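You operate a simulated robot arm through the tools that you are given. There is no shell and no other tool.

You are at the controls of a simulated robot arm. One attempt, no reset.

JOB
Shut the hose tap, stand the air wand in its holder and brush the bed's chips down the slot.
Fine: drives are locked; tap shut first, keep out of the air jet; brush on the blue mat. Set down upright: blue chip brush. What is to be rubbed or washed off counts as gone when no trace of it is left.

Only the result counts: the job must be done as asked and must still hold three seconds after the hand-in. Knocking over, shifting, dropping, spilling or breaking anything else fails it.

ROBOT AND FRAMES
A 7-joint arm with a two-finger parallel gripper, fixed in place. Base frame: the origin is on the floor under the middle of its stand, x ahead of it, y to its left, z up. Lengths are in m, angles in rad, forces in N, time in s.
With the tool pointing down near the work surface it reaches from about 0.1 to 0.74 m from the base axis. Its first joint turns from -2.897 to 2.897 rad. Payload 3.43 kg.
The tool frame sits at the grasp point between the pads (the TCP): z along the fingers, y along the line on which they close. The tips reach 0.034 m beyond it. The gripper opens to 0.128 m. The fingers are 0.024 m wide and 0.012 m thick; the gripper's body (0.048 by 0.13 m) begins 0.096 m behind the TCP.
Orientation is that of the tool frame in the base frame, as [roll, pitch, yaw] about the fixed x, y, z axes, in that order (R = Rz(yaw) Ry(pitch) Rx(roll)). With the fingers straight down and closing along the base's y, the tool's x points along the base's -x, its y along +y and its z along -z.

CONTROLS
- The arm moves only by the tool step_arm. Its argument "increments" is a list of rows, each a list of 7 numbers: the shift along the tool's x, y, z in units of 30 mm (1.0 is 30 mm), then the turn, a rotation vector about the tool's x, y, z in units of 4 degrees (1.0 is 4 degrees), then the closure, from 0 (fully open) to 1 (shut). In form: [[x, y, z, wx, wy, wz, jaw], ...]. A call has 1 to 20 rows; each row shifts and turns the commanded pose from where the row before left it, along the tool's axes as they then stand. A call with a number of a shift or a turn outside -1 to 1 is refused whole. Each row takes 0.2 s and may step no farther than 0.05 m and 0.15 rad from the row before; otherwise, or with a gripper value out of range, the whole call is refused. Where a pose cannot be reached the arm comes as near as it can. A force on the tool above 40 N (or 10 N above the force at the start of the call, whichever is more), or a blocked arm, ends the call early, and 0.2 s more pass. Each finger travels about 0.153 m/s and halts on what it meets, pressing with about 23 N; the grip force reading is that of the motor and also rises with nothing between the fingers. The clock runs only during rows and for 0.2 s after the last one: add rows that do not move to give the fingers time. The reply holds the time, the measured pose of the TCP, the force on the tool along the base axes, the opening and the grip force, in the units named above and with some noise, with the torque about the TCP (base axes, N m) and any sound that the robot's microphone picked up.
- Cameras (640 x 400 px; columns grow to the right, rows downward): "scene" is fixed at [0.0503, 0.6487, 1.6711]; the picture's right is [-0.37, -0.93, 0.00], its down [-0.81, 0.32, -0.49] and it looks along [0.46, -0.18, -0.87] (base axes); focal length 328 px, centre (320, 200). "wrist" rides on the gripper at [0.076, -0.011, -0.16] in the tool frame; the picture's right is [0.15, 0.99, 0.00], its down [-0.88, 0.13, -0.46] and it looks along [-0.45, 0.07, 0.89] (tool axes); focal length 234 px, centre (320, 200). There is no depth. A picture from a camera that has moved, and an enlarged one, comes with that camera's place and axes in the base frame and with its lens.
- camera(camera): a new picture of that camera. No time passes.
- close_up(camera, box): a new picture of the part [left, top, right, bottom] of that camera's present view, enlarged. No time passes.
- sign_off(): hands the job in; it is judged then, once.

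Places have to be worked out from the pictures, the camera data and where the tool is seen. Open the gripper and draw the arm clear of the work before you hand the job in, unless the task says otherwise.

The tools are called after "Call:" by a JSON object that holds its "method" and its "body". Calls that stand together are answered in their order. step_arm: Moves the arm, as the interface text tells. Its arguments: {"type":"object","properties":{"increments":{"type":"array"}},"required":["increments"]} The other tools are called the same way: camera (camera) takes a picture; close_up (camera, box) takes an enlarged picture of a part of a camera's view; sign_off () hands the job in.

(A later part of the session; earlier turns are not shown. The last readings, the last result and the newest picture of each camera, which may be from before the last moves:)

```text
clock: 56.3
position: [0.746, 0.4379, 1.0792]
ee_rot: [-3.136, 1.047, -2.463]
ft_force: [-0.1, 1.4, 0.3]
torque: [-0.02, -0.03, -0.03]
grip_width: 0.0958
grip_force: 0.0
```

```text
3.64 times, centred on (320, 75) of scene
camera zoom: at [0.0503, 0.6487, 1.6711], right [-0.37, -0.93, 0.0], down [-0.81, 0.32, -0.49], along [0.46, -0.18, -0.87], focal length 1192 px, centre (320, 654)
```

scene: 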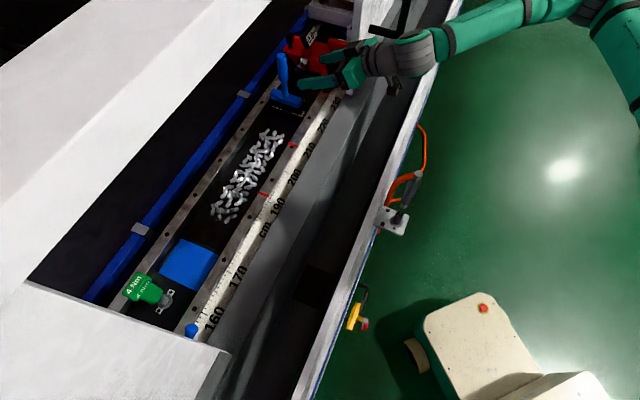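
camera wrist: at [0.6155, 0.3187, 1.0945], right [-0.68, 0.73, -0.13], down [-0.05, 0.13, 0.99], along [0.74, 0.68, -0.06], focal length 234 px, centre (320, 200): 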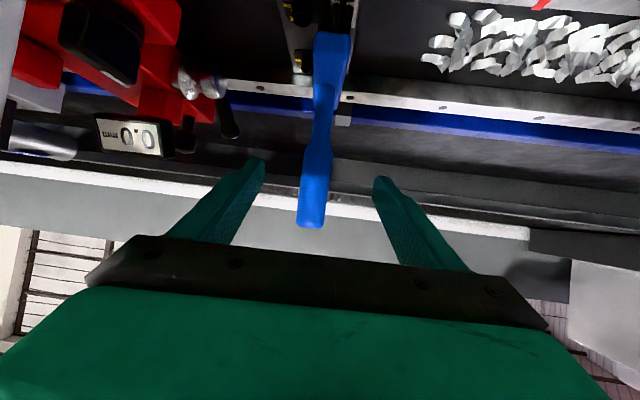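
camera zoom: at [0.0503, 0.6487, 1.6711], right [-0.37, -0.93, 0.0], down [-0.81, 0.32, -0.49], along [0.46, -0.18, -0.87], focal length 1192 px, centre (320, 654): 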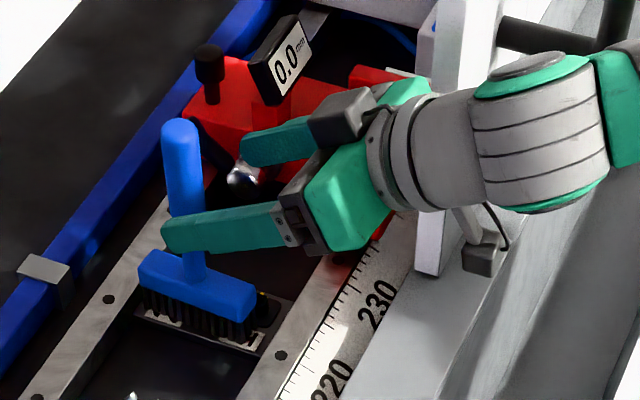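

The handle is centred between the fingers and the gripper is clear of the door. I advance the last 5–6 cm and close slowly on the handle.

Call:
{"method": "step_arm", "body": {"increments": [[-0.055, -0.045, 0.63, 0, 0, 0, 0.25], [-0.055, -0.045, 0.63, 0, 0, 0, 0.25], [-0.055, -0.045, 0.63, 0, 0, 0, 0.25], [0, 0, 0, 0, 0, 0, 0.35], [0, 0, 0, 0, 0, 0, 0.45], [0, 0, 0, 0, 0, 0, 0.55], [0, 0, 0, 0, 0, 0, 0.62], [0, 0, 0, 0, 0, 0, 0.7], [0, 0, 0, 0, 0, 0, 0.76], [0, 0, 0, 0, 0, 0, 0.82], [0, 0, 0, 0, 0, 0, 1], [0, 0, 0, 0, 0, 0, 1]]}}

Call:
{"method": "camera", "body": {"camera": "wrist"}}

Call:
{"method": "close_up", "body": {"camera": "scene", "box": [240, 20, 400, 130]}}

```text
clock: 58.9
position: [0.787, 0.4678, 1.0601]
ee_rot: [3.141, 1.046, -2.463]
ft_force: [-0.8, -0.5, 1.4]
torque: [-0.03, -0.04, -0.01]
grip_width: 0.0273
grip_force: 23.3
```

```text
taken
camera wrist: at [0.6575, 0.3478, 1.073], right [-0.68, 0.73, -0.13], down [-0.05, 0.13, 0.99], along [0.74, 0.68, -0.05], focal length 234 px, centre (320, 200)
```

wrist: 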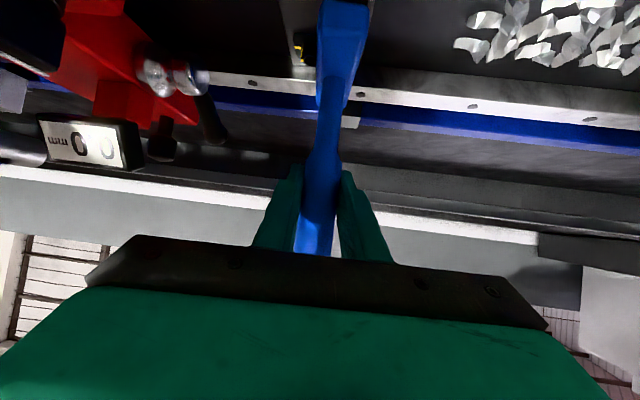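

```text
3.64 times, centred on (320, 75) of scene
camera zoom: at [0.0503, 0.6487, 1.6711], right [-0.37, -0.93, 0.0], down [-0.81, 0.32, -0.49], along [0.46, -0.18, -0.87], focal length 1192 px, centre (320, 654)
```

zoom: 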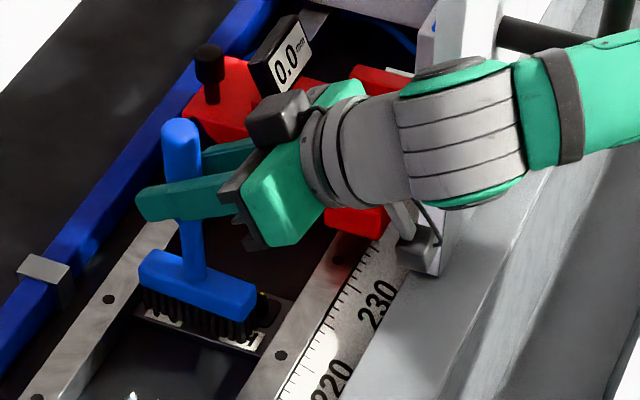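

The handle is gripped at 27 mm with the brush still standing on its plate (TCP z≈1.060). I lift it 4 cm straight up and check it hangs level.

Call:
{"method": "step_arm", "body": {"increments": [[-0.2, 0, -0.115, 0, 0, 0, 1], [-0.4, 0, -0.231, 0, 0, 0, 1], [-0.55, 0, -0.318, 0, 0, 0, 1], [0, 0, 0, 0, 0, 0, 1]]}}

Call:
{"method": "camera", "body": {"camera": "wrist"}}

Call:
{"method": "close_up", "body": {"camera": "scene", "box": [240, 20, 400, 130]}}

```text
clock: 59.9
position: [0.7864, 0.4659, 1.0977]
ee_rot: [-3.139, 1.046, -2.464]
ft_force: [-0.6, 0.8, -3.0]
torque: [-0.05, 0.03, 0.02]
grip_width: 0.0273
grip_force: 23.5
```

```text
taken
camera wrist: at [0.6569, 0.3469, 1.1126], right [-0.68, 0.73, -0.13], down [-0.05, 0.13, 0.99], along [0.74, 0.68, -0.06], focal length 234 px, centre (320, 200)
```

wrist: 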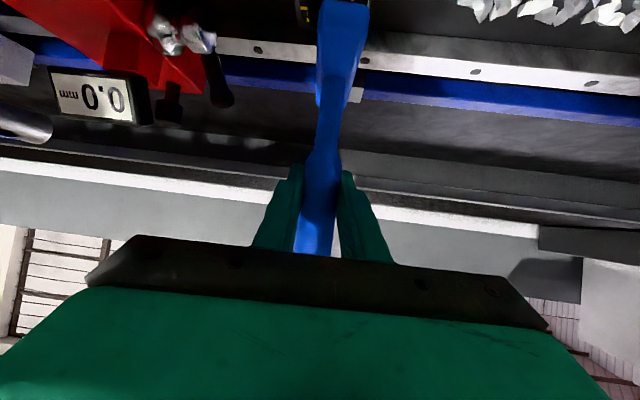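

```text
3.64 times, centred on (320, 75) of scene
camera zoom: at [0.0503, 0.6487, 1.6711], right [-0.37, -0.93, 0.0], down [-0.81, 0.32, -0.49], along [0.46, -0.18, -0.87], focal length 1192 px, centre (320, 654)
```

zoom: 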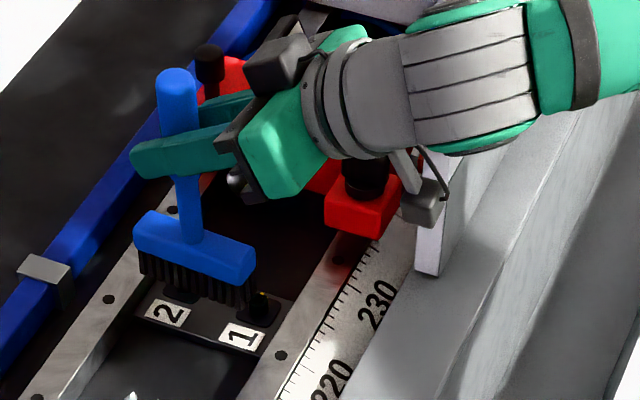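

The brush lifts level, about 3 N. I carry it along the channel to p≈0.16, just beyond the last chips, centred at q≈0.88, still above the bed.

Call:
{"method": "step_arm", "body": {"increments": [[0.072, 0.678, -0.126, 0, 0, 0, 1], [0.072, 0.678, -0.126, 0, 0, 0, 1], [0.072, 0.678, -0.126, 0, 0, 0, 1], [0, 0, 0, 0, 0, 0, 1]]}}

Call:
{"method": "close_up", "body": {"camera": "scene", "box": [220, 40, 360, 170]}}

Call:
{"method": "camera", "body": {"camera": "wrist"}}

```text
clock: 60.9
position: [0.7403, 0.5056, 1.0985]
ee_rot: [-3.14, 1.047, -2.465]
ft_force: [-0.5, 0.1, -2.8]
torque: [0.01, -0.03, -0.03]
grip_width: 0.027
grip_force: 23.2
```

```text
3.08 times, centred on (290, 105) of scene
camera zoom: at [0.0503, 0.6487, 1.6711], right [-0.37, -0.93, 0.0], down [-0.81, 0.32, -0.49], along [0.46, -0.18, -0.87], focal length 1009 px, centre (412, 492)
```

zoom: 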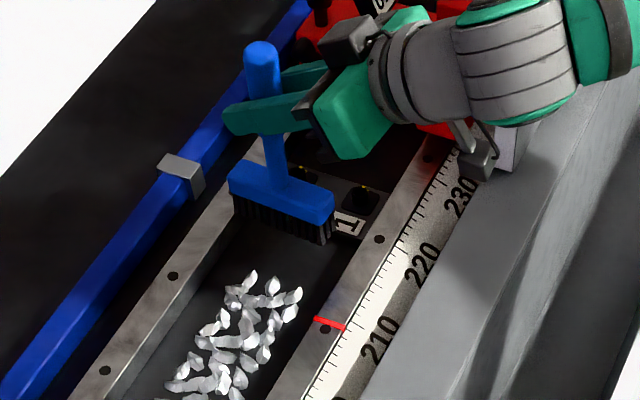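

```text
taken
camera wrist: at [0.6103, 0.3866, 1.1132], right [-0.68, 0.73, -0.13], down [-0.05, 0.13, 0.99], along [0.74, 0.68, -0.06], focal length 234 px, centre (320, 200)
```

wrist: 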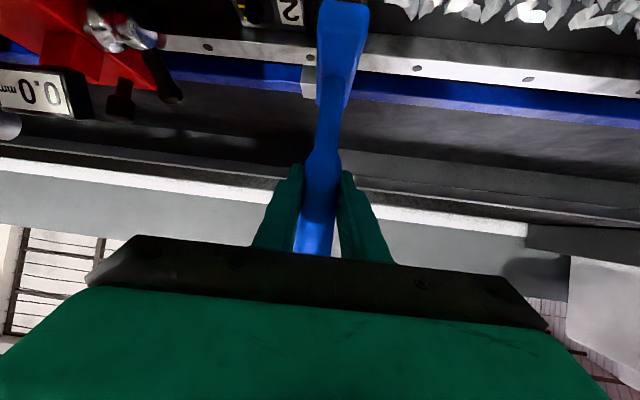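

The brush hovers over clear bed just past the last chips. I lower it 3 cm, then continue in 2 mm steps to feel for the bed.

Call:
{"method": "step_arm", "body": {"increments": [[0.217, 0, 0.125, 0, 0, 0, 1], [0.217, 0, 0.125, 0, 0, 0, 1], [0.217, 0, 0.125, 0, 0, 0, 1], [0.217, 0, 0.125, 0, 0, 0, 1], [0, 0, 0, 0, 0, 0, 1]]}}

Call:
{"method": "step_arm", "body": {"increments": [[0.0577, 0, 0.0333, 0, 0, 0, 1], [0.0577, 0, 0.0333, 0, 0, 0, 1], [0, 0, 0, 0, 0, 0, 1]]}}

Call:
{"method": "step_arm", "body": {"increments": [[0.0577, 0, 0.0333, 0, 0, 0, 1], [0, 0, 0, 0, 0, 0, 1]]}}

Call:
{"method": "close_up", "body": {"camera": "scene", "box": [220, 40, 360, 170]}}

```text
clock: 62.1
position: [0.738, 0.5064, 1.0689]
ee_rot: [-3.139, 1.047, -2.466]
ft_force: [-0.3, -0.3, -2.3]
torque: [0.01, -0.02, 0.02]
grip_width: 0.0272
grip_force: 22.9
```

```text
clock: 62.9
position: [0.7395, 0.5055, 1.0648]
ee_rot: [-3.14, 1.046, -2.465]
ft_force: [-1.7, 0.1, -3.2]
torque: [0.04, -0.02, -0.02]
grip_width: 0.0272
grip_force: 23.2
```

```text
clock: 63.5
position: [0.7383, 0.5058, 1.062]
ee_rot: [-3.14, 1.047, -2.466]
ft_force: [-0.9, 0.8, -3.0]
torque: [0.02, 0.01, -0.04]
grip_width: 0.0271
grip_force: 23.0
```

```text
3.08 times, centred on (290, 105) of scene
camera zoom: at [0.0503, 0.6487, 1.6711], right [-0.37, -0.93, 0.0], down [-0.81, 0.32, -0.49], along [0.46, -0.18, -0.87], focal length 1009 px, centre (412, 492)
```

zoom: 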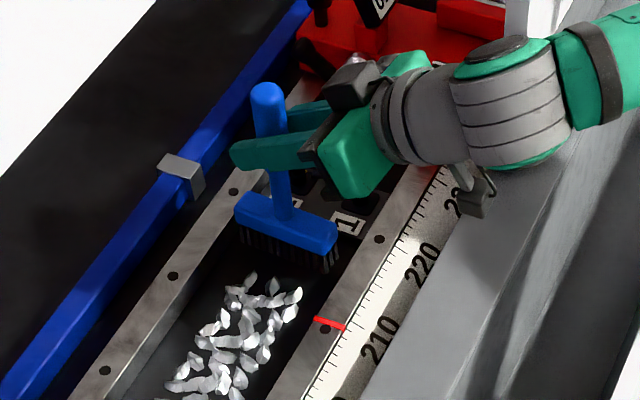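

No contact yet at z≈1.062. I keep feeling downward in 2 mm steps.

Call:
{"method": "step_arm", "body": {"increments": [[0.0577, 0, 0.0333, 0, 0, 0, 1], [0, 0, 0, 0, 0, 0, 1]]}}

Call:
{"method": "step_arm", "body": {"increments": [[0.0577, 0, 0.0333, 0, 0, 0, 1], [0, 0, 0, 0, 0, 0, 1]]}}

Call:
{"method": "step_arm", "body": {"increments": [[0.0433, 0, 0.025, 0, 0, 0, 1], [0, 0, 0, 0, 0, 0, 1]]}}

```text
clock: 64.1
position: [0.7381, 0.5063, 1.0604]
ee_rot: [-3.141, 1.047, -2.464]
ft_force: [0.6, 0.1, -2.2]
torque: [-0.04, -0.02, 0.01]
grip_width: 0.0273
grip_force: 23.4
```

```text
clock: 64.7
position: [0.7387, 0.5063, 1.057]
ee_rot: [-3.139, 1.045, -2.464]
ft_force: [-0.4, 0.8, -2.5]
torque: [0.01, 0.01, -0.03]
grip_width: 0.0274
grip_force: 23.0
```

```text
clock: 65.3
position: [0.7389, 0.5062, 1.0569]
ee_rot: [-3.14, 1.048, -2.462]
ft_force: [-1.2, -0.6, -3.4]
torque: [0.01, 0.02, 0.03]
grip_width: 0.0274
grip_force: 23.0
```

Still hanging free at about z≈1.056. I continue in small steps, checking the view as well.

Call:
{"method": "step_arm", "body": {"increments": [[0.0577, 0, 0.0333, 0, 0, 0, 1], [0, 0, 0, 0, 0, 0, 1]]}}

Call:
{"method": "step_arm", "body": {"increments": [[0.0577, 0, 0.0333, 0, 0, 0, 1], [0, 0, 0, 0, 0, 0, 1]]}}

Call:
{"method": "step_arm", "body": {"increments": [[0.0433, 0, 0.025, 0, 0, 0, 1], [0, 0, 0, 0, 0, 0, 1]]}}

Call:
{"method": "close_up", "body": {"camera": "scene", "box": [250, 70, 320, 135]}}

```text
clock: 65.9
position: [0.7394, 0.5076, 1.0552]
ee_rot: [-3.14, 1.047, -2.464]
ft_force: [-0.6, -0.2, -2.9]
torque: [0.0, -0.01, -0.03]
grip_width: 0.0271
grip_force: 23.0
```

```text
clock: 66.5
position: [0.7392, 0.5074, 1.0522]
ee_rot: [-3.141, 1.046, -2.464]
ft_force: [-0.1, 0.1, -2.4]
torque: [0.01, -0.03, -0.02]
grip_width: 0.0278
grip_force: 22.8
```

```text
clock: 67.1
position: [0.74, 0.5066, 1.0509]
ee_rot: [-3.139, 1.047, -2.463]
ft_force: [-1.2, 0.3, -2.7]
torque: [0.01, 0.01, 0.0]
grip_width: 0.0276
grip_force: 23.3
```

```text
6.15 times, centred on (285, 102) of scene
camera zoom: at [0.0503, 0.6487, 1.6711], right [-0.37, -0.93, 0.0], down [-0.81, 0.32, -0.49], along [0.46, -0.18, -0.87], focal length 2018 px, centre (535, 800)
```

zoom: 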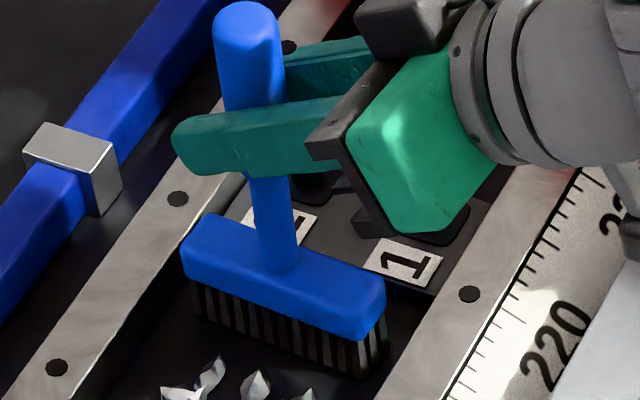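

The bristles still appear slightly above the bed; the plate it stood on is raised. I keep lowering by feel.

Call:
{"method": "step_arm", "body": {"increments": [[0.0577, 0, 0.0333, 0, 0, 0, 1], [0, 0, 0, 0, 0, 0, 1]]}}

Call:
{"method": "step_arm", "body": {"increments": [[0.0577, 0, 0.0333, 0, 0, 0, 1], [0, 0, 0, 0, 0, 0, 1]]}}

Call:
{"method": "step_arm", "body": {"increments": [[0.0433, 0, 0.025, 0, 0, 0, 1], [0, 0, 0, 0, 0, 0, 1]]}}

Call:
{"method": "step_arm", "body": {"increments": [[0.0433, 0, 0.025, 0, 0, 0, 1], [0, 0, 0, 0, 0, 0, 1]]}}

Call:
{"method": "close_up", "body": {"camera": "scene", "box": [250, 70, 320, 135]}}

```text
clock: 67.7
position: [0.7398, 0.5083, 1.0493]
ee_rot: [-3.14, 1.048, -2.462]
ft_force: [0.2, 0.2, -2.3]
torque: [0.01, -0.01, 0.02]
grip_width: 0.0273
grip_force: 22.8
```

```text
clock: 68.3
position: [0.7399, 0.5075, 1.0488]
ee_rot: [-3.141, 1.051, -2.463]
ft_force: [2.4, 2.3, 13.1]
torque: [-0.09, 0.34, -0.06]
grip_width: 0.0273
grip_force: 22.8
```

```text
clock: 68.9
position: [0.7404, 0.5073, 1.0461]
ee_rot: [-3.137, 1.048, -2.46]
ft_force: [3.6, 4.4, 22.3]
torque: [0.05, -0.12, -0.03]
grip_width: 0.0274
grip_force: 23.0
```

```text
clock: 69.5
position: [0.7397, 0.5066, 1.0447]
ee_rot: [-3.138, 1.048, -2.464]
ft_force: [3.2, 3.1, 21.9]
torque: [-0.02, -0.11, -0.12]
grip_width: 0.0275
grip_force: 23.3
```

```text
6.15 times, centred on (285, 102) of scene
camera zoom: at [0.0503, 0.6487, 1.6711], right [-0.37, -0.93, 0.0], down [-0.81, 0.32, -0.49], along [0.46, -0.18, -0.87], focal length 2018 px, centre (535, 800)
```

zoom: 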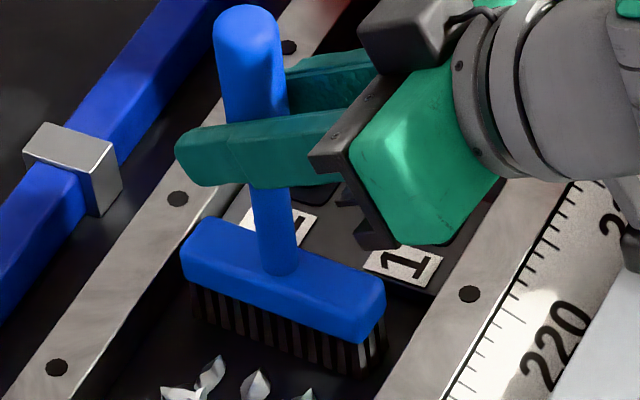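

The bristles touched at commanded z≈1.048 and are now pressing with about 22 N. I ease off about 1 mm and begin sweeping slowly toward the slot along the rail direction.

Call:
{"method": "step_arm", "body": {"increments": [[-0.035, 0, -0.02, 0, 0, 0, 1], [0.0206, 0.398, -0.0356, 0, 0, 0, 1], [0.0206, 0.398, -0.0356, 0, 0, 0, 1], [0.0206, 0.398, -0.0356, 0, 0, 0, 1], [0.0206, 0.398, -0.0356, 0, 0, 0, 1], [0.0206, 0.398, -0.0356, 0, 0, 0, 1], [0, 0, 0, 0, 0, 0, 1]]}}

Call:
{"method": "close_up", "body": {"camera": "scene", "box": [200, 70, 330, 220]}}

Call:
{"method": "camera", "body": {"camera": "wrist"}}

```text
clock: 71.1
position: [0.6973, 0.5498, 1.0448]
ee_rot: [-3.14, 1.045, -2.463]
ft_force: [-0.1, 0.0, -0.4]
torque: [-0.08, 0.13, 0.01]
grip_width: 0.0275
grip_force: 23.2
```

```text
2.67 times, centred on (265, 145) of scene
camera zoom: at [0.0503, 0.6487, 1.6711], right [-0.37, -0.93, 0.0], down [-0.81, 0.32, -0.49], along [0.46, -0.18, -0.87], focal length 874 px, centre (467, 347)
```

zoom: 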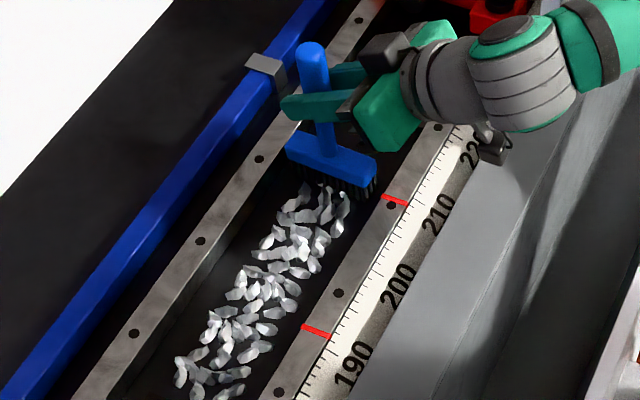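

```text
taken
camera wrist: at [0.5672, 0.4304, 1.0589], right [-0.68, 0.73, -0.13], down [-0.05, 0.13, 0.99], along [0.74, 0.68, -0.06], focal length 234 px, centre (320, 200)
```

wrist: 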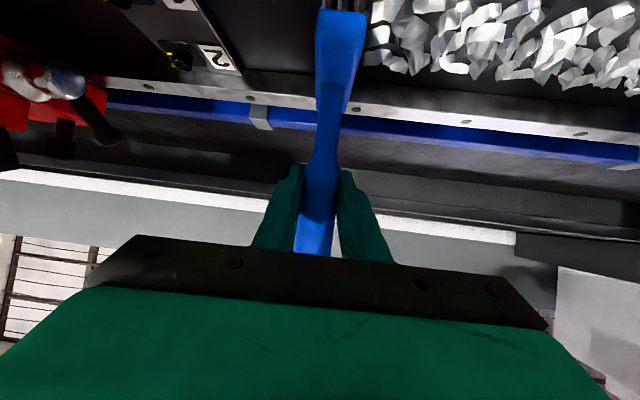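

Light bristle contact is kept and the chips are being pushed ahead of the brush. I press a hair more and continue sweeping.

Call:
{"method": "step_arm", "body": {"increments": [[0.04, 0.398, -0.024, 0, 0, 0, 1], [0.0206, 0.398, -0.0356, 0, 0, 0, 1], [0.0206, 0.398, -0.0356, 0, 0, 0, 1], [0.0206, 0.398, -0.0356, 0, 0, 0, 1], [0.0206, 0.398, -0.0356, 0, 0, 0, 1], [0.0206, 0.398, -0.0356, 0, 0, 0, 1], [0.0206, 0.398, -0.0356, 0, 0, 0, 1], [0.0206, 0.398, -0.0356, 0, 0, 0, 1], [0, 0, 0, 0, 0, 0, 1]]}}

Call:
{"method": "close_up", "body": {"camera": "scene", "box": [180, 90, 330, 250]}}

Call:
{"method": "camera", "body": {"camera": "wrist"}}

```text
clock: 73.1
position: [0.6289, 0.618, 1.0452]
ee_rot: [-3.14, 1.047, -2.464]
ft_force: [-0.3, -0.8, 0.4]
torque: [-0.06, 0.1, 0.0]
grip_width: 0.0274
grip_force: 22.9
```

```text
2.50 times, centred on (255, 170) of scene
camera zoom: at [0.0503, 0.6487, 1.6711], right [-0.37, -0.93, 0.0], down [-0.81, 0.32, -0.49], along [0.46, -0.18, -0.87], focal length 820 px, centre (482, 275)
```

zoom: 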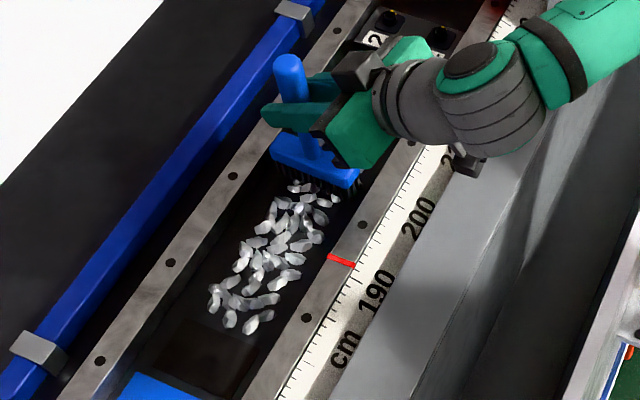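

```text
taken
camera wrist: at [0.4992, 0.4979, 1.0587], right [-0.68, 0.73, -0.13], down [-0.05, 0.13, 0.99], along [0.74, 0.68, -0.05], focal length 234 px, centre (320, 200)
```

wrist: 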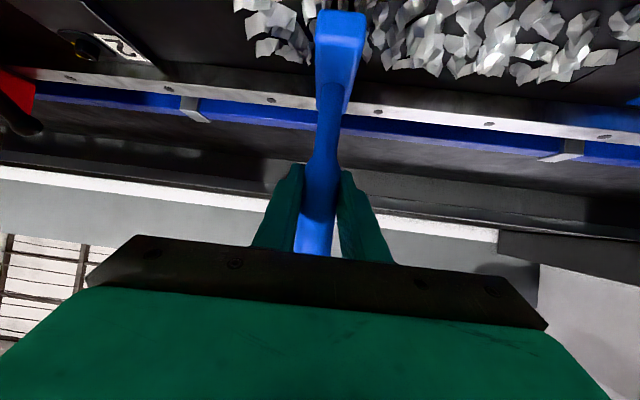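

The wrist view suggests some chips may be left behind the brush. I look closer before going on.

Call:
{"method": "close_up", "body": {"camera": "wrist", "box": [180, 0, 440, 120]}}

Call:
{"method": "close_up", "body": {"camera": "scene", "box": [250, 100, 350, 180]}}

```text
2.46 times, centred on (310, 60) of wrist
camera zoom: at [0.4992, 0.4979, 1.0587], right [-0.68, 0.73, -0.13], down [-0.05, 0.13, 0.99], along [0.74, 0.68, -0.05], focal length 576 px, centre (345, 545)
```

zoom: 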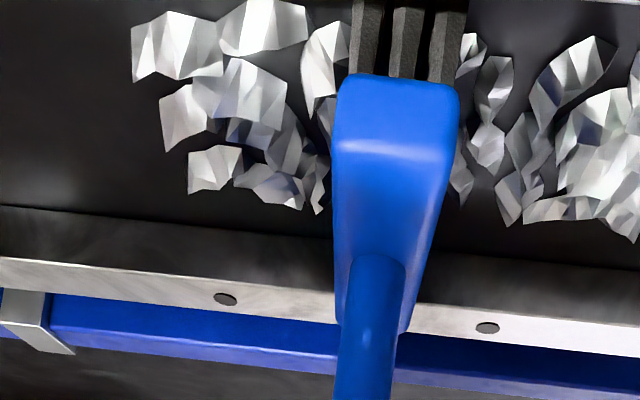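

```text
5.00 times, centred on (300, 140) of scene
camera zoom: at [0.0503, 0.6487, 1.6711], right [-0.37, -0.93, 0.0], down [-0.81, 0.32, -0.49], along [0.46, -0.18, -0.87], focal length 1639 px, centre (420, 500)
```

zoom: 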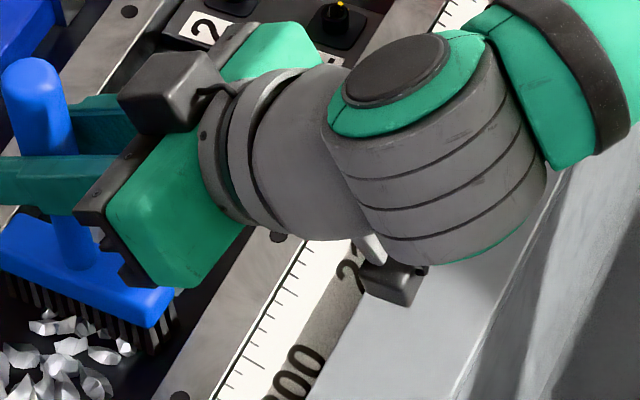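

Some chips did get left behind the brush head. I lift the brush a few centimetres to see the real distribution before re-sweeping.

Call:
{"method": "step_arm", "body": {"increments": [[-0.3, 0, -0.173, 0, 0, 0, 1], [-0.5, 0, -0.289, 0, 0, 0, 1], [-0.5, 0, -0.289, 0, 0, 0, 1], [-0.5, 0, -0.289, 0, 0, 0, 1], [-0.5, 0, -0.289, 0, 0, 0, 1], [0, 0, 0, 0, 0, 0, 1]]}}

Call:
{"method": "close_up", "body": {"camera": "scene", "box": [190, 80, 340, 240]}}

Call:
{"method": "camera", "body": {"camera": "wrist"}}

```text
clock: 74.5
position: [0.6293, 0.6176, 1.1242]
ee_rot: [-3.139, 1.047, -2.464]
ft_force: [0.1, -1.1, -2.9]
torque: [-0.02, -0.01, -0.03]
grip_width: 0.0276
grip_force: 23.1
```

```text
2.50 times, centred on (265, 160) of scene
camera zoom: at [0.0503, 0.6487, 1.6711], right [-0.37, -0.93, 0.0], down [-0.81, 0.32, -0.49], along [0.46, -0.18, -0.87], focal length 820 px, centre (458, 300)
```

zoom: 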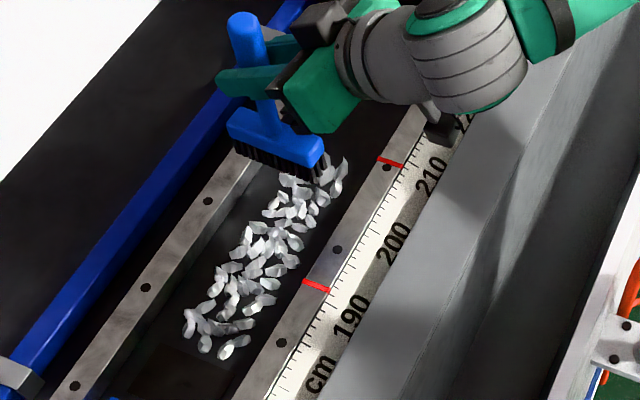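

```text
taken
camera wrist: at [0.4988, 0.4981, 1.1385], right [-0.68, 0.73, -0.13], down [-0.05, 0.13, 0.99], along [0.74, 0.68, -0.06], focal length 234 px, centre (320, 200)
```

wrist: 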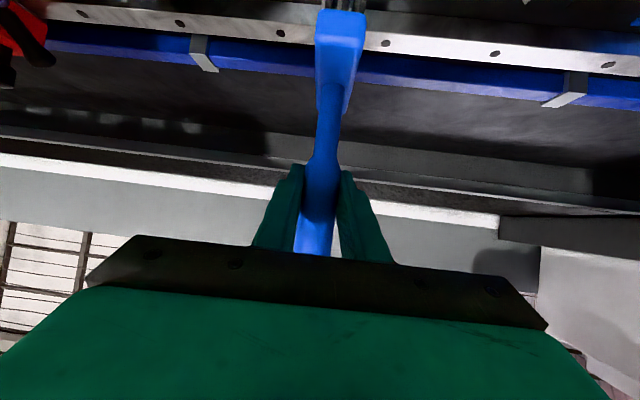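

The first stroke moved the chips ahead, but in the second they slipped under as contact became too light. I go back behind them (p≈0.125), lower again and this time press harder while sweeping.

Call:
{"method": "step_arm", "body": {"increments": [[-0.041, -0.803, 0.072, 0, 0, 0, 1], [-0.041, -0.803, 0.072, 0, 0, 0, 1], [-0.041, -0.803, 0.072, 0, 0, 0, 1], [-0.041, -0.803, 0.072, 0, 0, 0, 1], [-0.041, -0.803, 0.072, 0, 0, 0, 1], [0.346, 0, 0.2, 0, 0, 0, 1], [0.346, 0, 0.2, 0, 0, 0, 1], [0.346, 0, 0.2, 0, 0, 0, 1], [0.346, 0, 0.2, 0, 0, 0, 1], [0.346, 0, 0.2, 0, 0, 0, 1], [0.26, 0, 0.15, 0, 0, 0, 1], [0, 0, 0, 0, 0, 0, 1]]}}

Call:
{"method": "close_up", "body": {"camera": "scene", "box": [200, 80, 330, 210]}}

Call:
{"method": "camera", "body": {"camera": "wrist"}}

```text
clock: 77.1
position: [0.7152, 0.5311, 1.0554]
ee_rot: [-3.141, 1.047, -2.462]
ft_force: [0.6, 0.4, -2.2]
torque: [0.01, 0.01, -0.04]
grip_width: 0.0276
grip_force: 23.0
```

```text
3.08 times, centred on (265, 145) of scene
camera zoom: at [0.0503, 0.6487, 1.6711], right [-0.37, -0.93, 0.0], down [-0.81, 0.32, -0.49], along [0.46, -0.18, -0.87], focal length 1009 px, centre (489, 369)
```

zoom: 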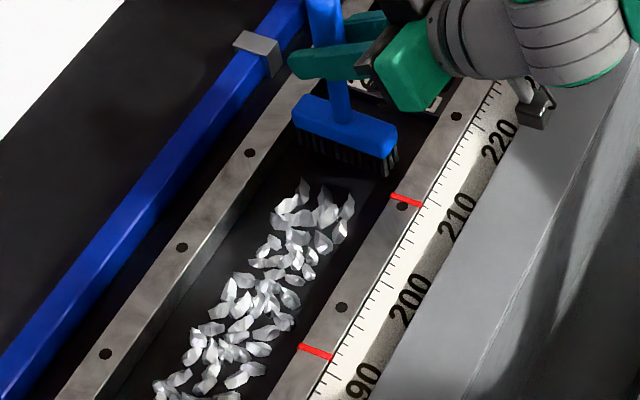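

```text
taken
camera wrist: at [0.5851, 0.4115, 1.0687], right [-0.68, 0.73, -0.13], down [-0.05, 0.13, 0.99], along [0.74, 0.68, -0.06], focal length 234 px, centre (320, 200)
```

wrist: 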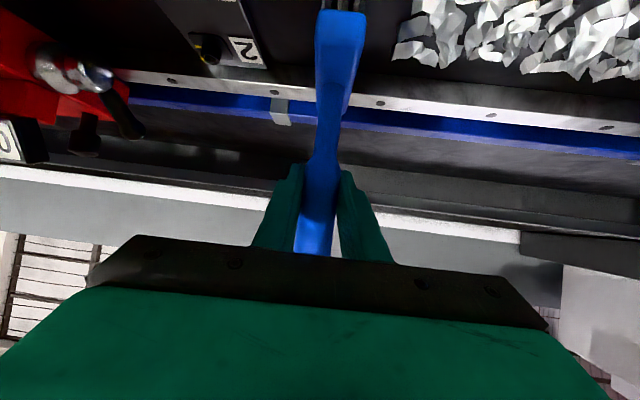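

The chips have compacted at this end. I lower to contact again and read the force step by step.

Call:
{"method": "step_arm", "body": {"increments": [[0.1, 0, 0.058, 0, 0, 0, 1], [0.1, 0, 0.058, 0, 0, 0, 1], [0, 0, 0, 0, 0, 0, 1]]}}

Call:
{"method": "step_arm", "body": {"increments": [[0.0433, 0, 0.025, 0, 0, 0, 1], [0, 0, 0, 0, 0, 0, 1]]}}

Call:
{"method": "step_arm", "body": {"increments": [[0.0433, 0, 0.025, 0, 0, 0, 1], [0, 0, 0, 0, 0, 0, 1]]}}

```text
clock: 77.9
position: [0.7156, 0.5306, 1.0481]
ee_rot: [-3.14, 1.047, -2.462]
ft_force: [0.3, 0.5, -2.5]
torque: [0.0, 0.02, -0.01]
grip_width: 0.0276
grip_force: 23.1
```

```text
clock: 78.5
position: [0.7166, 0.5325, 1.0477]
ee_rot: [-3.138, 1.045, -2.465]
ft_force: [-0.1, -0.1, -2.6]
torque: [-0.03, 0.04, 0.03]
grip_width: 0.0273
grip_force: 23.0
```

```text
clock: 79.1
position: [0.7147, 0.5319, 1.0453]
ee_rot: [-3.139, 1.046, -2.465]
ft_force: [0.4, -1.0, -3.1]
torque: [-0.02, 0.01, -0.01]
grip_width: 0.0275
grip_force: 22.5
```

No contact yet; the handle had slid slightly in the grip. I continue down.

Call:
{"method": "step_arm", "body": {"increments": [[0.0433, 0, 0.025, 0, 0, 0, 1], [0, 0, 0, 0, 0, 0, 1]]}}

Call:
{"method": "step_arm", "body": {"increments": [[0.029, 0, 0.0167, 0, 0, 0, 1], [0, 0, 0, 0, 0, 0, 1]]}}

Call:
{"method": "step_arm", "body": {"increments": [[0.029, 0, 0.0167, 0, 0, 0, 1], [0, 0, 0, 0, 0, 0, 1]]}}

```text
clock: 79.7
position: [0.7164, 0.5319, 1.044]
ee_rot: [-3.141, 1.048, -2.465]
ft_force: [-1.1, 0.6, 1.9]
torque: [-0.15, 0.28, -0.07]
grip_width: 0.0275
grip_force: 23.1
```

```text
clock: 80.3
position: [0.7152, 0.5316, 1.0447]
ee_rot: [-3.139, 1.049, -2.463]
ft_force: [0.5, 2.1, 10.5]
torque: [-0.25, 0.32, -0.08]
grip_width: 0.0275
grip_force: 23.5
```

```text
clock: 80.9
position: [0.7139, 0.5326, 1.0452]
ee_rot: [-3.138, 1.05, -2.463]
ft_force: [2.3, 5.1, 21.0]
torque: [-0.02, 0.05, -0.01]
grip_width: 0.0272
grip_force: 22.3
```

Contact stiffness is about 10 N/mm, and I now press with roughly 20 N. I sweep a short 6 cm stretch and check force and chips.

Call:
{"method": "step_arm", "body": {"increments": [[0.0137, 0.265, -0.0237, 0, 0, 0, 1], [0.0137, 0.265, -0.0237, 0, 0, 0, 1], [0.0137, 0.265, -0.0237, 0, 0, 0, 1], [0.0137, 0.265, -0.0237, 0, 0, 0, 1], [0.0137, 0.265, -0.0237, 0, 0, 0, 1], [0.0137, 0.265, -0.0237, 0, 0, 0, 1], [0.0137, 0.265, -0.0237, 0, 0, 0, 1]]}}

Call:
{"method": "camera", "body": {"camera": "wrist"}}

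Call:
{"method": "close_up", "body": {"camera": "scene", "box": [200, 80, 330, 210]}}

```text
clock: 82.5
position: [0.6759, 0.5719, 1.0438]
ee_rot: [-3.14, 1.048, -2.464]
ft_force: [5.4, -4.8, 21.2]
torque: [-0.32, -0.43, 0.01]
grip_width: 0.0274
grip_force: 23.0
```

```text
taken
camera wrist: at [0.546, 0.4513, 1.0565], right [-0.68, 0.73, -0.13], down [-0.05, 0.13, 0.99], along [0.74, 0.68, -0.05], focal length 234 px, centre (320, 200)
```

wrist: 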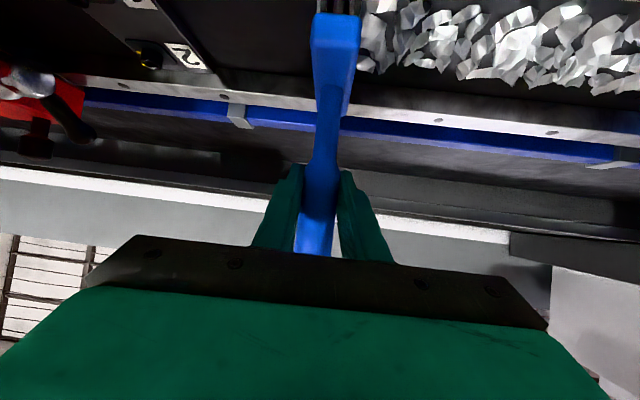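

```text
3.08 times, centred on (265, 145) of scene
camera zoom: at [0.0503, 0.6487, 1.6711], right [-0.37, -0.93, 0.0], down [-0.81, 0.32, -0.49], along [0.46, -0.18, -0.87], focal length 1009 px, centre (489, 369)
```

zoom: 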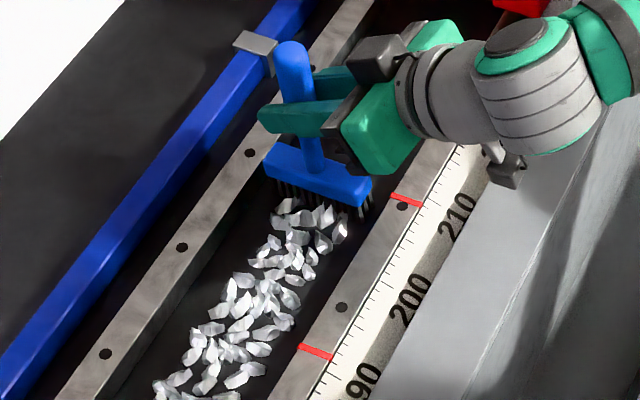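

With firm pressure (drag about 7 N) no chips are left behind. I continue in the same way.

Call:
{"method": "step_arm", "body": {"increments": [[0.0137, 0.265, -0.0237, 0, 0, 0, 1], [0.0137, 0.265, -0.0237, 0, 0, 0, 1], [0.0137, 0.265, -0.0237, 0, 0, 0, 1], [0.0137, 0.265, -0.0237, 0, 0, 0, 1], [0.0137, 0.265, -0.0237, 0, 0, 0, 1], [0.0137, 0.265, -0.0237, 0, 0, 0, 1], [0.0137, 0.265, -0.0237, 0, 0, 0, 1]]}}

Call:
{"method": "camera", "body": {"camera": "wrist"}}

Call:
{"method": "close_up", "body": {"camera": "scene", "box": [180, 90, 320, 230]}}

```text
clock: 84.1
position: [0.6344, 0.6118, 1.0417]
ee_rot: [-3.141, 1.046, -2.464]
ft_force: [2.8, -2.9, 15.1]
torque: [-0.3, -0.17, -0.02]
grip_width: 0.0274
grip_force: 23.0
```

```text
taken
camera wrist: at [0.5048, 0.4914, 1.0563], right [-0.68, 0.73, -0.13], down [-0.05, 0.13, 0.99], along [0.73, 0.68, -0.05], focal length 234 px, centre (320, 200)
```

wrist: 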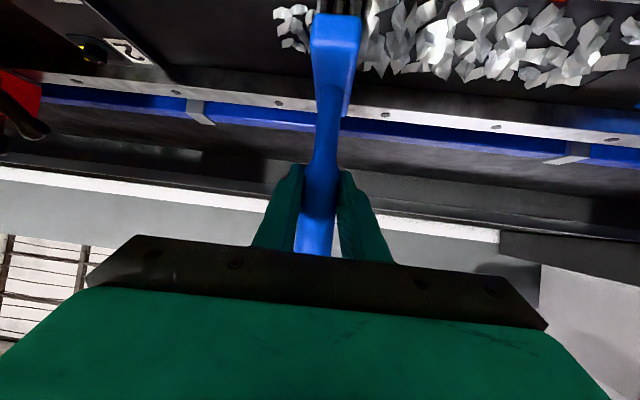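

```text
2.86 times, centred on (250, 160) of scene
camera zoom: at [0.0503, 0.6487, 1.6711], right [-0.37, -0.93, 0.0], down [-0.81, 0.32, -0.49], along [0.46, -0.18, -0.87], focal length 937 px, centre (520, 314)
```

zoom: 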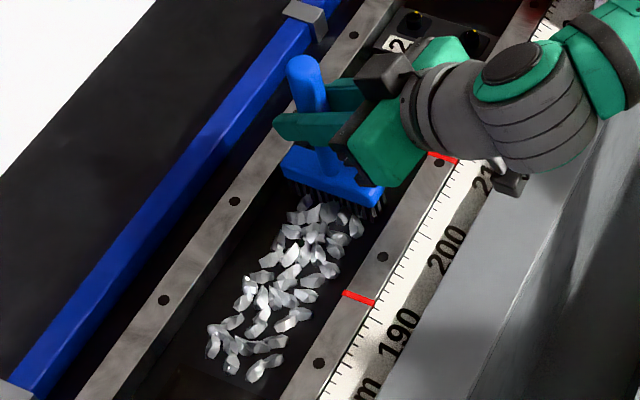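

Pressure dropped to about 15 N as the handle crept in the grip, and a few chips slipped behind. I keep sweeping but add a slight downward drift to hold the pressure; leftovers get a second pass.

Call:
{"method": "step_arm", "body": {"increments": [[0.0283, 0.2, -0.0012, 0, 0, 0, 1], [0.0146, 0.2, -0.0154, 0, 0, 0, 1], [0.0146, 0.2, -0.0154, 0, 0, 0, 1], [0.0146, 0.2, -0.0154, 0, 0, 0, 1], [0.0146, 0.2, -0.0154, 0, 0, 0, 1], [0.0146, 0.2, -0.0154, 0, 0, 0, 1], [0.0146, 0.2, -0.0154, 0, 0, 0, 1]]}}

Call:
{"method": "close_up", "body": {"camera": "wrist", "box": [180, 0, 440, 120]}}

Call:
{"method": "close_up", "body": {"camera": "scene", "box": [180, 90, 320, 230]}}

```text
clock: 85.7
position: [0.6058, 0.6411, 1.0422]
ee_rot: [-3.139, 1.048, -2.462]
ft_force: [5.8, -3.4, 18.8]
torque: [-0.24, -0.6, -0.1]
grip_width: 0.0275
grip_force: 23.2
```

```text
2.46 times, centred on (310, 60) of wrist
camera zoom: at [0.476, 0.5218, 1.0557], right [-0.68, 0.72, -0.13], down [-0.05, 0.13, 0.99], along [0.73, 0.68, -0.05], focal length 576 px, centre (345, 545)
```

zoom: 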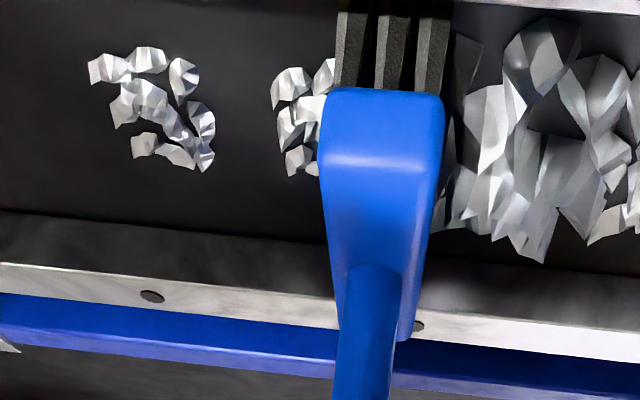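

```text
2.86 times, centred on (250, 160) of scene
camera zoom: at [0.0503, 0.6487, 1.6711], right [-0.37, -0.93, 0.0], down [-0.81, 0.32, -0.49], along [0.46, -0.18, -0.87], focal length 937 px, centre (520, 314)
```

zoom: 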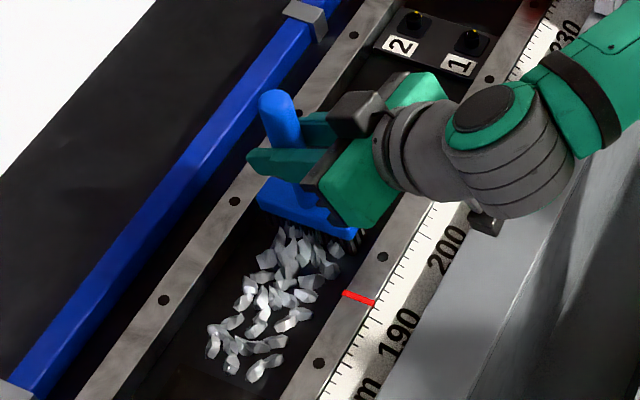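

Small clumps spill behind when the pile in front gets big. I carry this stroke on to the slot to empty the load, then come back for the leftovers.

Call:
{"method": "step_arm", "body": {"increments": [[0.0166, 0.2, -0.0142, 0, 0, 0, 1], [0.0146, 0.2, -0.0154, 0, 0, 0, 1], [0.0146, 0.2, -0.0154, 0, 0, 0, 1], [0.0146, 0.2, -0.0154, 0, 0, 0, 1], [0.0146, 0.2, -0.0154, 0, 0, 0, 1], [0.0146, 0.2, -0.0154, 0, 0, 0, 1], [0.0146, 0.2, -0.0154, 0, 0, 0, 1], [0.0146, 0.2, -0.0154, 0, 0, 0, 1], [0.0146, 0.2, -0.0154, 0, 0, 0, 1], [0.0146, 0.2, -0.0154, 0, 0, 0, 1]]}}

Call:
{"method": "close_up", "body": {"camera": "wrist", "box": [100, 0, 440, 140]}}

Call:
{"method": "close_up", "body": {"camera": "scene", "box": [160, 110, 300, 250]}}

```text
clock: 87.9
position: [0.565, 0.6831, 1.0395]
ee_rot: [-3.141, 1.049, -2.463]
ft_force: [4.8, -6.9, 23.2]
torque: [-0.52, -0.47, -0.09]
grip_width: 0.0275
grip_force: 23.1
```

```text
1.88 times, centred on (270, 70) of wrist
camera zoom: at [0.4341, 0.5638, 1.0538], right [-0.67, 0.73, -0.13], down [-0.05, 0.13, 0.99], along [0.74, 0.67, -0.05], focal length 441 px, centre (414, 445)
```

zoom: 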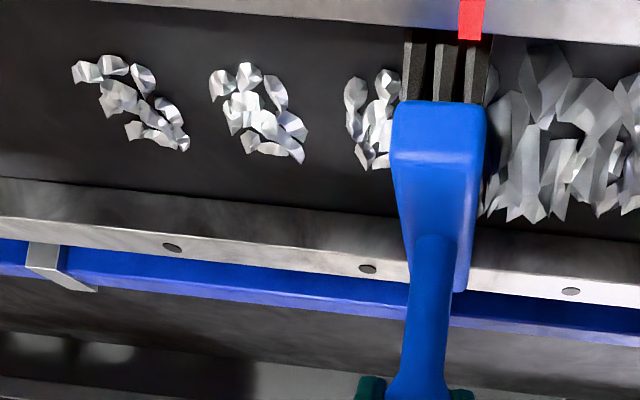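

```text
2.86 times, centred on (230, 180) of scene
camera zoom: at [0.0503, 0.6487, 1.6711], right [-0.37, -0.93, 0.0], down [-0.81, 0.32, -0.49], along [0.46, -0.18, -0.87], focal length 937 px, centre (577, 257)
```

zoom: 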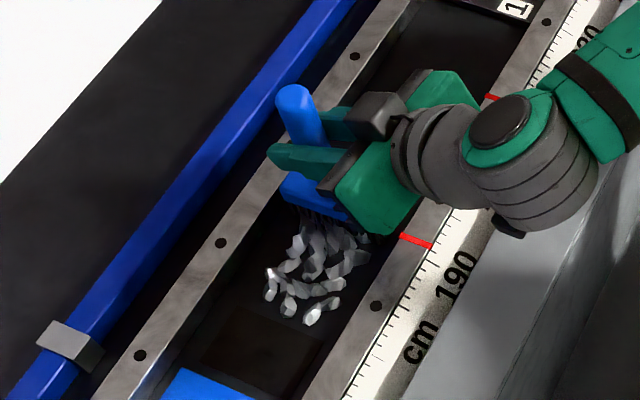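

A few separate clumps remain behind, while most of the pile is ahead, near the slot. I keep pushing with steady pressure toward and over the slot edge.

Call:
{"method": "step_arm", "body": {"increments": [[0.0126, 0.2, -0.0165, 0, 0, 0, 1], [0.0126, 0.2, -0.0165, 0, 0, 0, 1], [0.0126, 0.2, -0.0165, 0, 0, 0, 1], [0.0126, 0.2, -0.0165, 0, 0, 0, 1], [0.0126, 0.2, -0.0165, 0, 0, 0, 1], [0.0126, 0.2, -0.0165, 0, 0, 0, 1], [0.0126, 0.2, -0.0165, 0, 0, 0, 1], [0.0126, 0.2, -0.0165, 0, 0, 0, 1], [0.0126, 0.2, -0.0165, 0, 0, 0, 1], [0.0126, 0.2, -0.0165, 0, 0, 0, 1], [0.0126, 0.2, -0.0165, 0, 0, 0, 1], [0.0126, 0.2, -0.0165, 0, 0, 0, 1]]}}

Call:
{"method": "close_up", "body": {"camera": "wrist", "box": [100, 0, 440, 140]}}

Call:
{"method": "close_up", "body": {"camera": "scene", "box": [150, 130, 290, 270]}}

```text
clock: 90.5
position: [0.5136, 0.736, 1.0379]
ee_rot: [-3.14, 1.047, -2.464]
ft_force: [1.4, -8.9, 22.4]
torque: [-0.43, -0.32, -0.07]
grip_width: 0.0275
grip_force: 22.9
```

```text
1.88 times, centred on (270, 70) of wrist
camera zoom: at [0.384, 0.6156, 1.052], right [-0.68, 0.73, -0.13], down [-0.05, 0.13, 0.99], along [0.74, 0.68, -0.05], focal length 441 px, centre (414, 445)
```

zoom: 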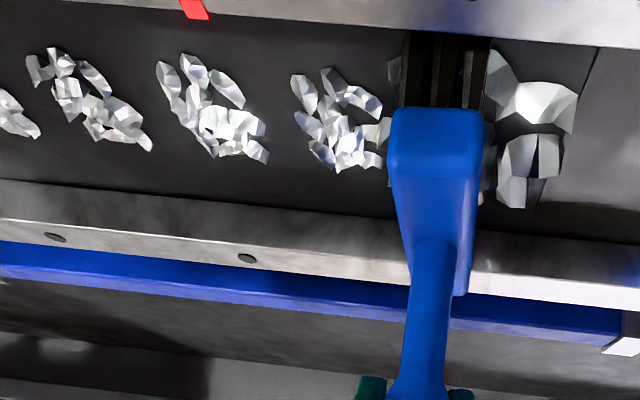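

```text
2.86 times, centred on (220, 200) of scene
camera zoom: at [0.0503, 0.6487, 1.6711], right [-0.37, -0.93, 0.0], down [-0.81, 0.32, -0.49], along [0.46, -0.18, -0.87], focal length 937 px, centre (606, 200)
```

zoom: 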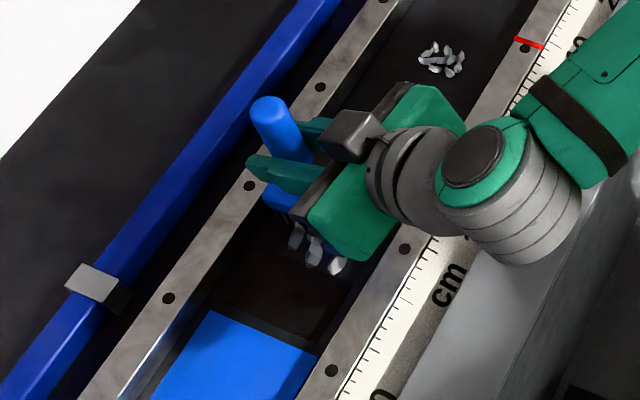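

Most of the pile has dropped into the slot. I finish the stroke past the slot's edge.

Call:
{"method": "step_arm", "body": {"increments": [[0.0115, 0.2, -0.0171, 0, 0, 0, 1], [0.0115, 0.2, -0.0171, 0, 0, 0, 1], [0.0115, 0.2, -0.0171, 0, 0, 0, 1], [0.0115, 0.2, -0.0171, 0, 0, 0, 1], [0.0115, 0.2, -0.0171, 0, 0, 0, 1], [0.0115, 0.2, -0.0171, 0, 0, 0, 1], [0.0115, 0.2, -0.0171, 0, 0, 0, 1], [0.0115, 0.2, -0.0171, 0, 0, 0, 1], [0.0115, 0.2, -0.0171, 0, 0, 0, 1], [0.0115, 0.2, -0.0171, 0, 0, 0, 1]]}}

Call:
{"method": "close_up", "body": {"camera": "wrist", "box": [100, 0, 440, 140]}}

Call:
{"method": "close_up", "body": {"camera": "scene", "box": [140, 150, 280, 290]}}

```text
clock: 92.7
position: [0.4708, 0.7794, 1.0365]
ee_rot: [-3.14, 1.046, -2.463]
ft_force: [3.0, -1.2, 5.0]
torque: [0.01, -0.22, 0.02]
grip_width: 0.0272
grip_force: 22.7
```

```text
1.88 times, centred on (270, 70) of wrist
camera zoom: at [0.3406, 0.6602, 1.0517], right [-0.68, 0.73, -0.13], down [-0.05, 0.13, 0.99], along [0.73, 0.68, -0.06], focal length 441 px, centre (414, 445)
```

zoom: 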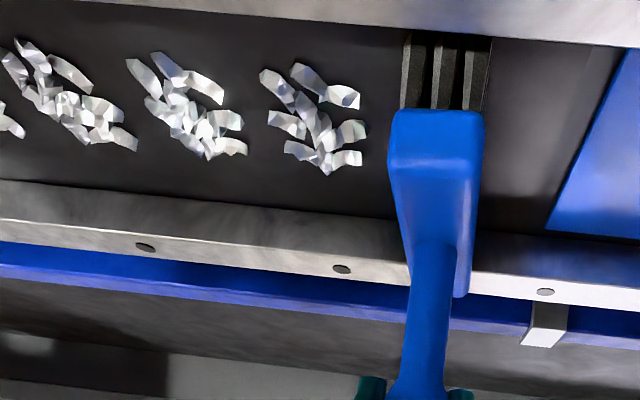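

```text
2.86 times, centred on (210, 220) of scene
camera zoom: at [0.0503, 0.6487, 1.6711], right [-0.37, -0.93, 0.0], down [-0.81, 0.32, -0.49], along [0.46, -0.18, -0.87], focal length 937 px, centre (634, 143)
```

zoom: 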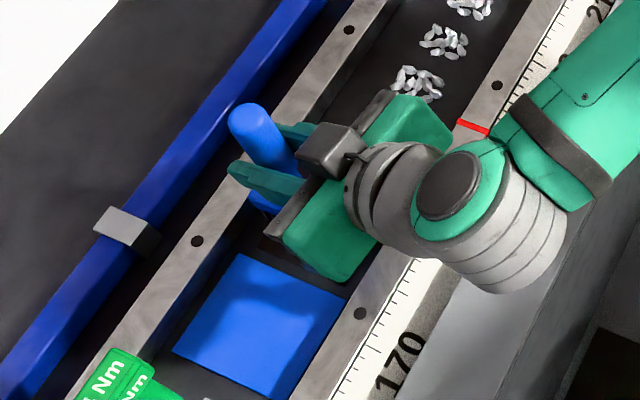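

The load dropped into the slot; about five loose clumps remain along the channel at p≈−0.17 to +0.05. I lift, return to p≈0.11 and look.

Call:
{"method": "step_arm", "body": {"increments": [[-0.4, 0, -0.231, 0, 0, 0, 1], [-0.4, 0, -0.231, 0, 0, 0, 1], [-0.4, 0, -0.231, 0, 0, 0, 1], [-0.0463, -0.895, 0.08, 0, 0, 0, 1], [-0.0463, -0.895, 0.08, 0, 0, 0, 1], [-0.0463, -0.895, 0.08, 0, 0, 0, 1], [-0.0463, -0.895, 0.08, 0, 0, 0, 1], [-0.0463, -0.895, 0.08, 0, 0, 0, 1], [-0.0463, -0.895, 0.08, 0, 0, 0, 1], [-0.0463, -0.895, 0.08, 0, 0, 0, 1], [-0.0463, -0.895, 0.08, 0, 0, 0, 1], [-0.0463, -0.895, 0.08, 0, 0, 0, 1], [-0.0463, -0.895, 0.08, 0, 0, 0, 1], [-0.0463, -0.895, 0.08, 0, 0, 0, 1], [-0.0463, -0.895, 0.08, 0, 0, 0, 1], [0, 0, 0, 0, 0, 0, 1]]}}

Call:
{"method": "close_up", "body": {"camera": "scene", "box": [180, 90, 330, 260]}}

Call:
{"method": "camera", "body": {"camera": "wrist"}}

```text
clock: 96.1
position: [0.6983, 0.5483, 1.0797]
ee_rot: [-3.139, 1.048, -2.46]
ft_force: [0.0, 1.2, -2.5]
torque: [-0.01, -0.01, -0.05]
grip_width: 0.0273
grip_force: 23.4
```

```text
2.35 times, centred on (255, 175) of scene
camera zoom: at [0.0503, 0.6487, 1.6711], right [-0.37, -0.93, 0.0], down [-0.81, 0.32, -0.49], along [0.46, -0.18, -0.87], focal length 772 px, centre (473, 259)
```

zoom: 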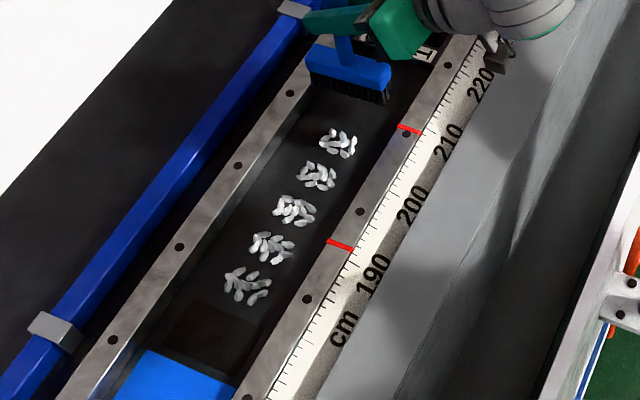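

```text
taken
camera wrist: at [0.5683, 0.4295, 1.0947], right [-0.68, 0.72, -0.13], down [-0.05, 0.13, 0.99], along [0.73, 0.68, -0.06], focal length 234 px, centre (320, 200)
```

wrist: 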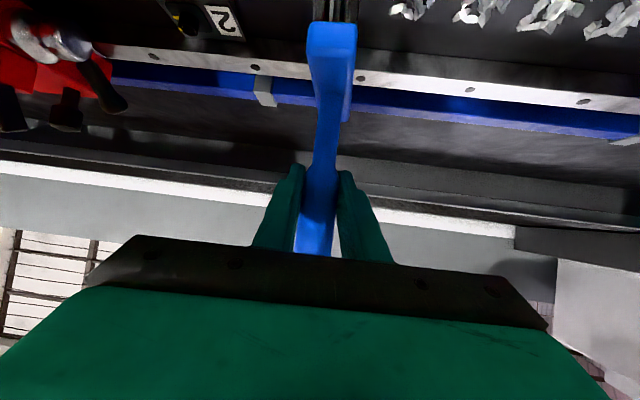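

Five small clumps remain in a row. I lower the brush behind the last one and repeat the firm slow stroke.

Call:
{"method": "step_arm", "body": {"increments": [[0.26, 0, 0.15, 0, 0, 0, 1], [0.26, 0, 0.15, 0, 0, 0, 1], [0.26, 0, 0.15, 0, 0, 0, 1], [0.26, 0, 0.15, 0, 0, 0, 1], [0, 0, 0, 0, 0, 0, 1]]}}

Call:
{"method": "step_arm", "body": {"increments": [[0.0577, 0, 0.0333, 0, 0, 0, 1], [0, 0, 0, 0, 0, 0, 1]]}}

Call:
{"method": "step_arm", "body": {"increments": [[0.0433, 0, 0.025, 0, 0, 0, 1], [0, 0, 0, 0, 0, 0, 1]]}}

Call:
{"method": "step_arm", "body": {"increments": [[0.029, 0, 0.0167, 0, 0, 0, 1], [0, 0, 0, 0, 0, 0, 1]]}}

```text
clock: 97.3
position: [0.7022, 0.5455, 1.0439]
ee_rot: [3.141, 1.045, -2.468]
ft_force: [0.9, -1.2, -2.4]
torque: [-0.01, 0.03, 0.03]
grip_width: 0.0273
grip_force: 23.1
```

```text
clock: 97.9
position: [0.6973, 0.5493, 1.0431]
ee_rot: [-3.141, 1.046, -2.461]
ft_force: [0.3, 0.0, -2.1]
torque: [0.03, 0.02, -0.01]
grip_width: 0.0272
grip_force: 22.3
```

```text
clock: 98.5
position: [0.7002, 0.5482, 1.0402]
ee_rot: [-3.14, 1.047, -2.464]
ft_force: [1.1, -0.4, -2.9]
torque: [0.01, -0.02, 0.05]
grip_width: 0.0274
grip_force: 23.1
```

```text
clock: 99.1
position: [0.7, 0.5463, 1.0408]
ee_rot: [-3.136, 1.048, -2.463]
ft_force: [0.2, 0.2, -2.8]
torque: [0.01, 0.0, 0.0]
grip_width: 0.0272
grip_force: 23.6
```

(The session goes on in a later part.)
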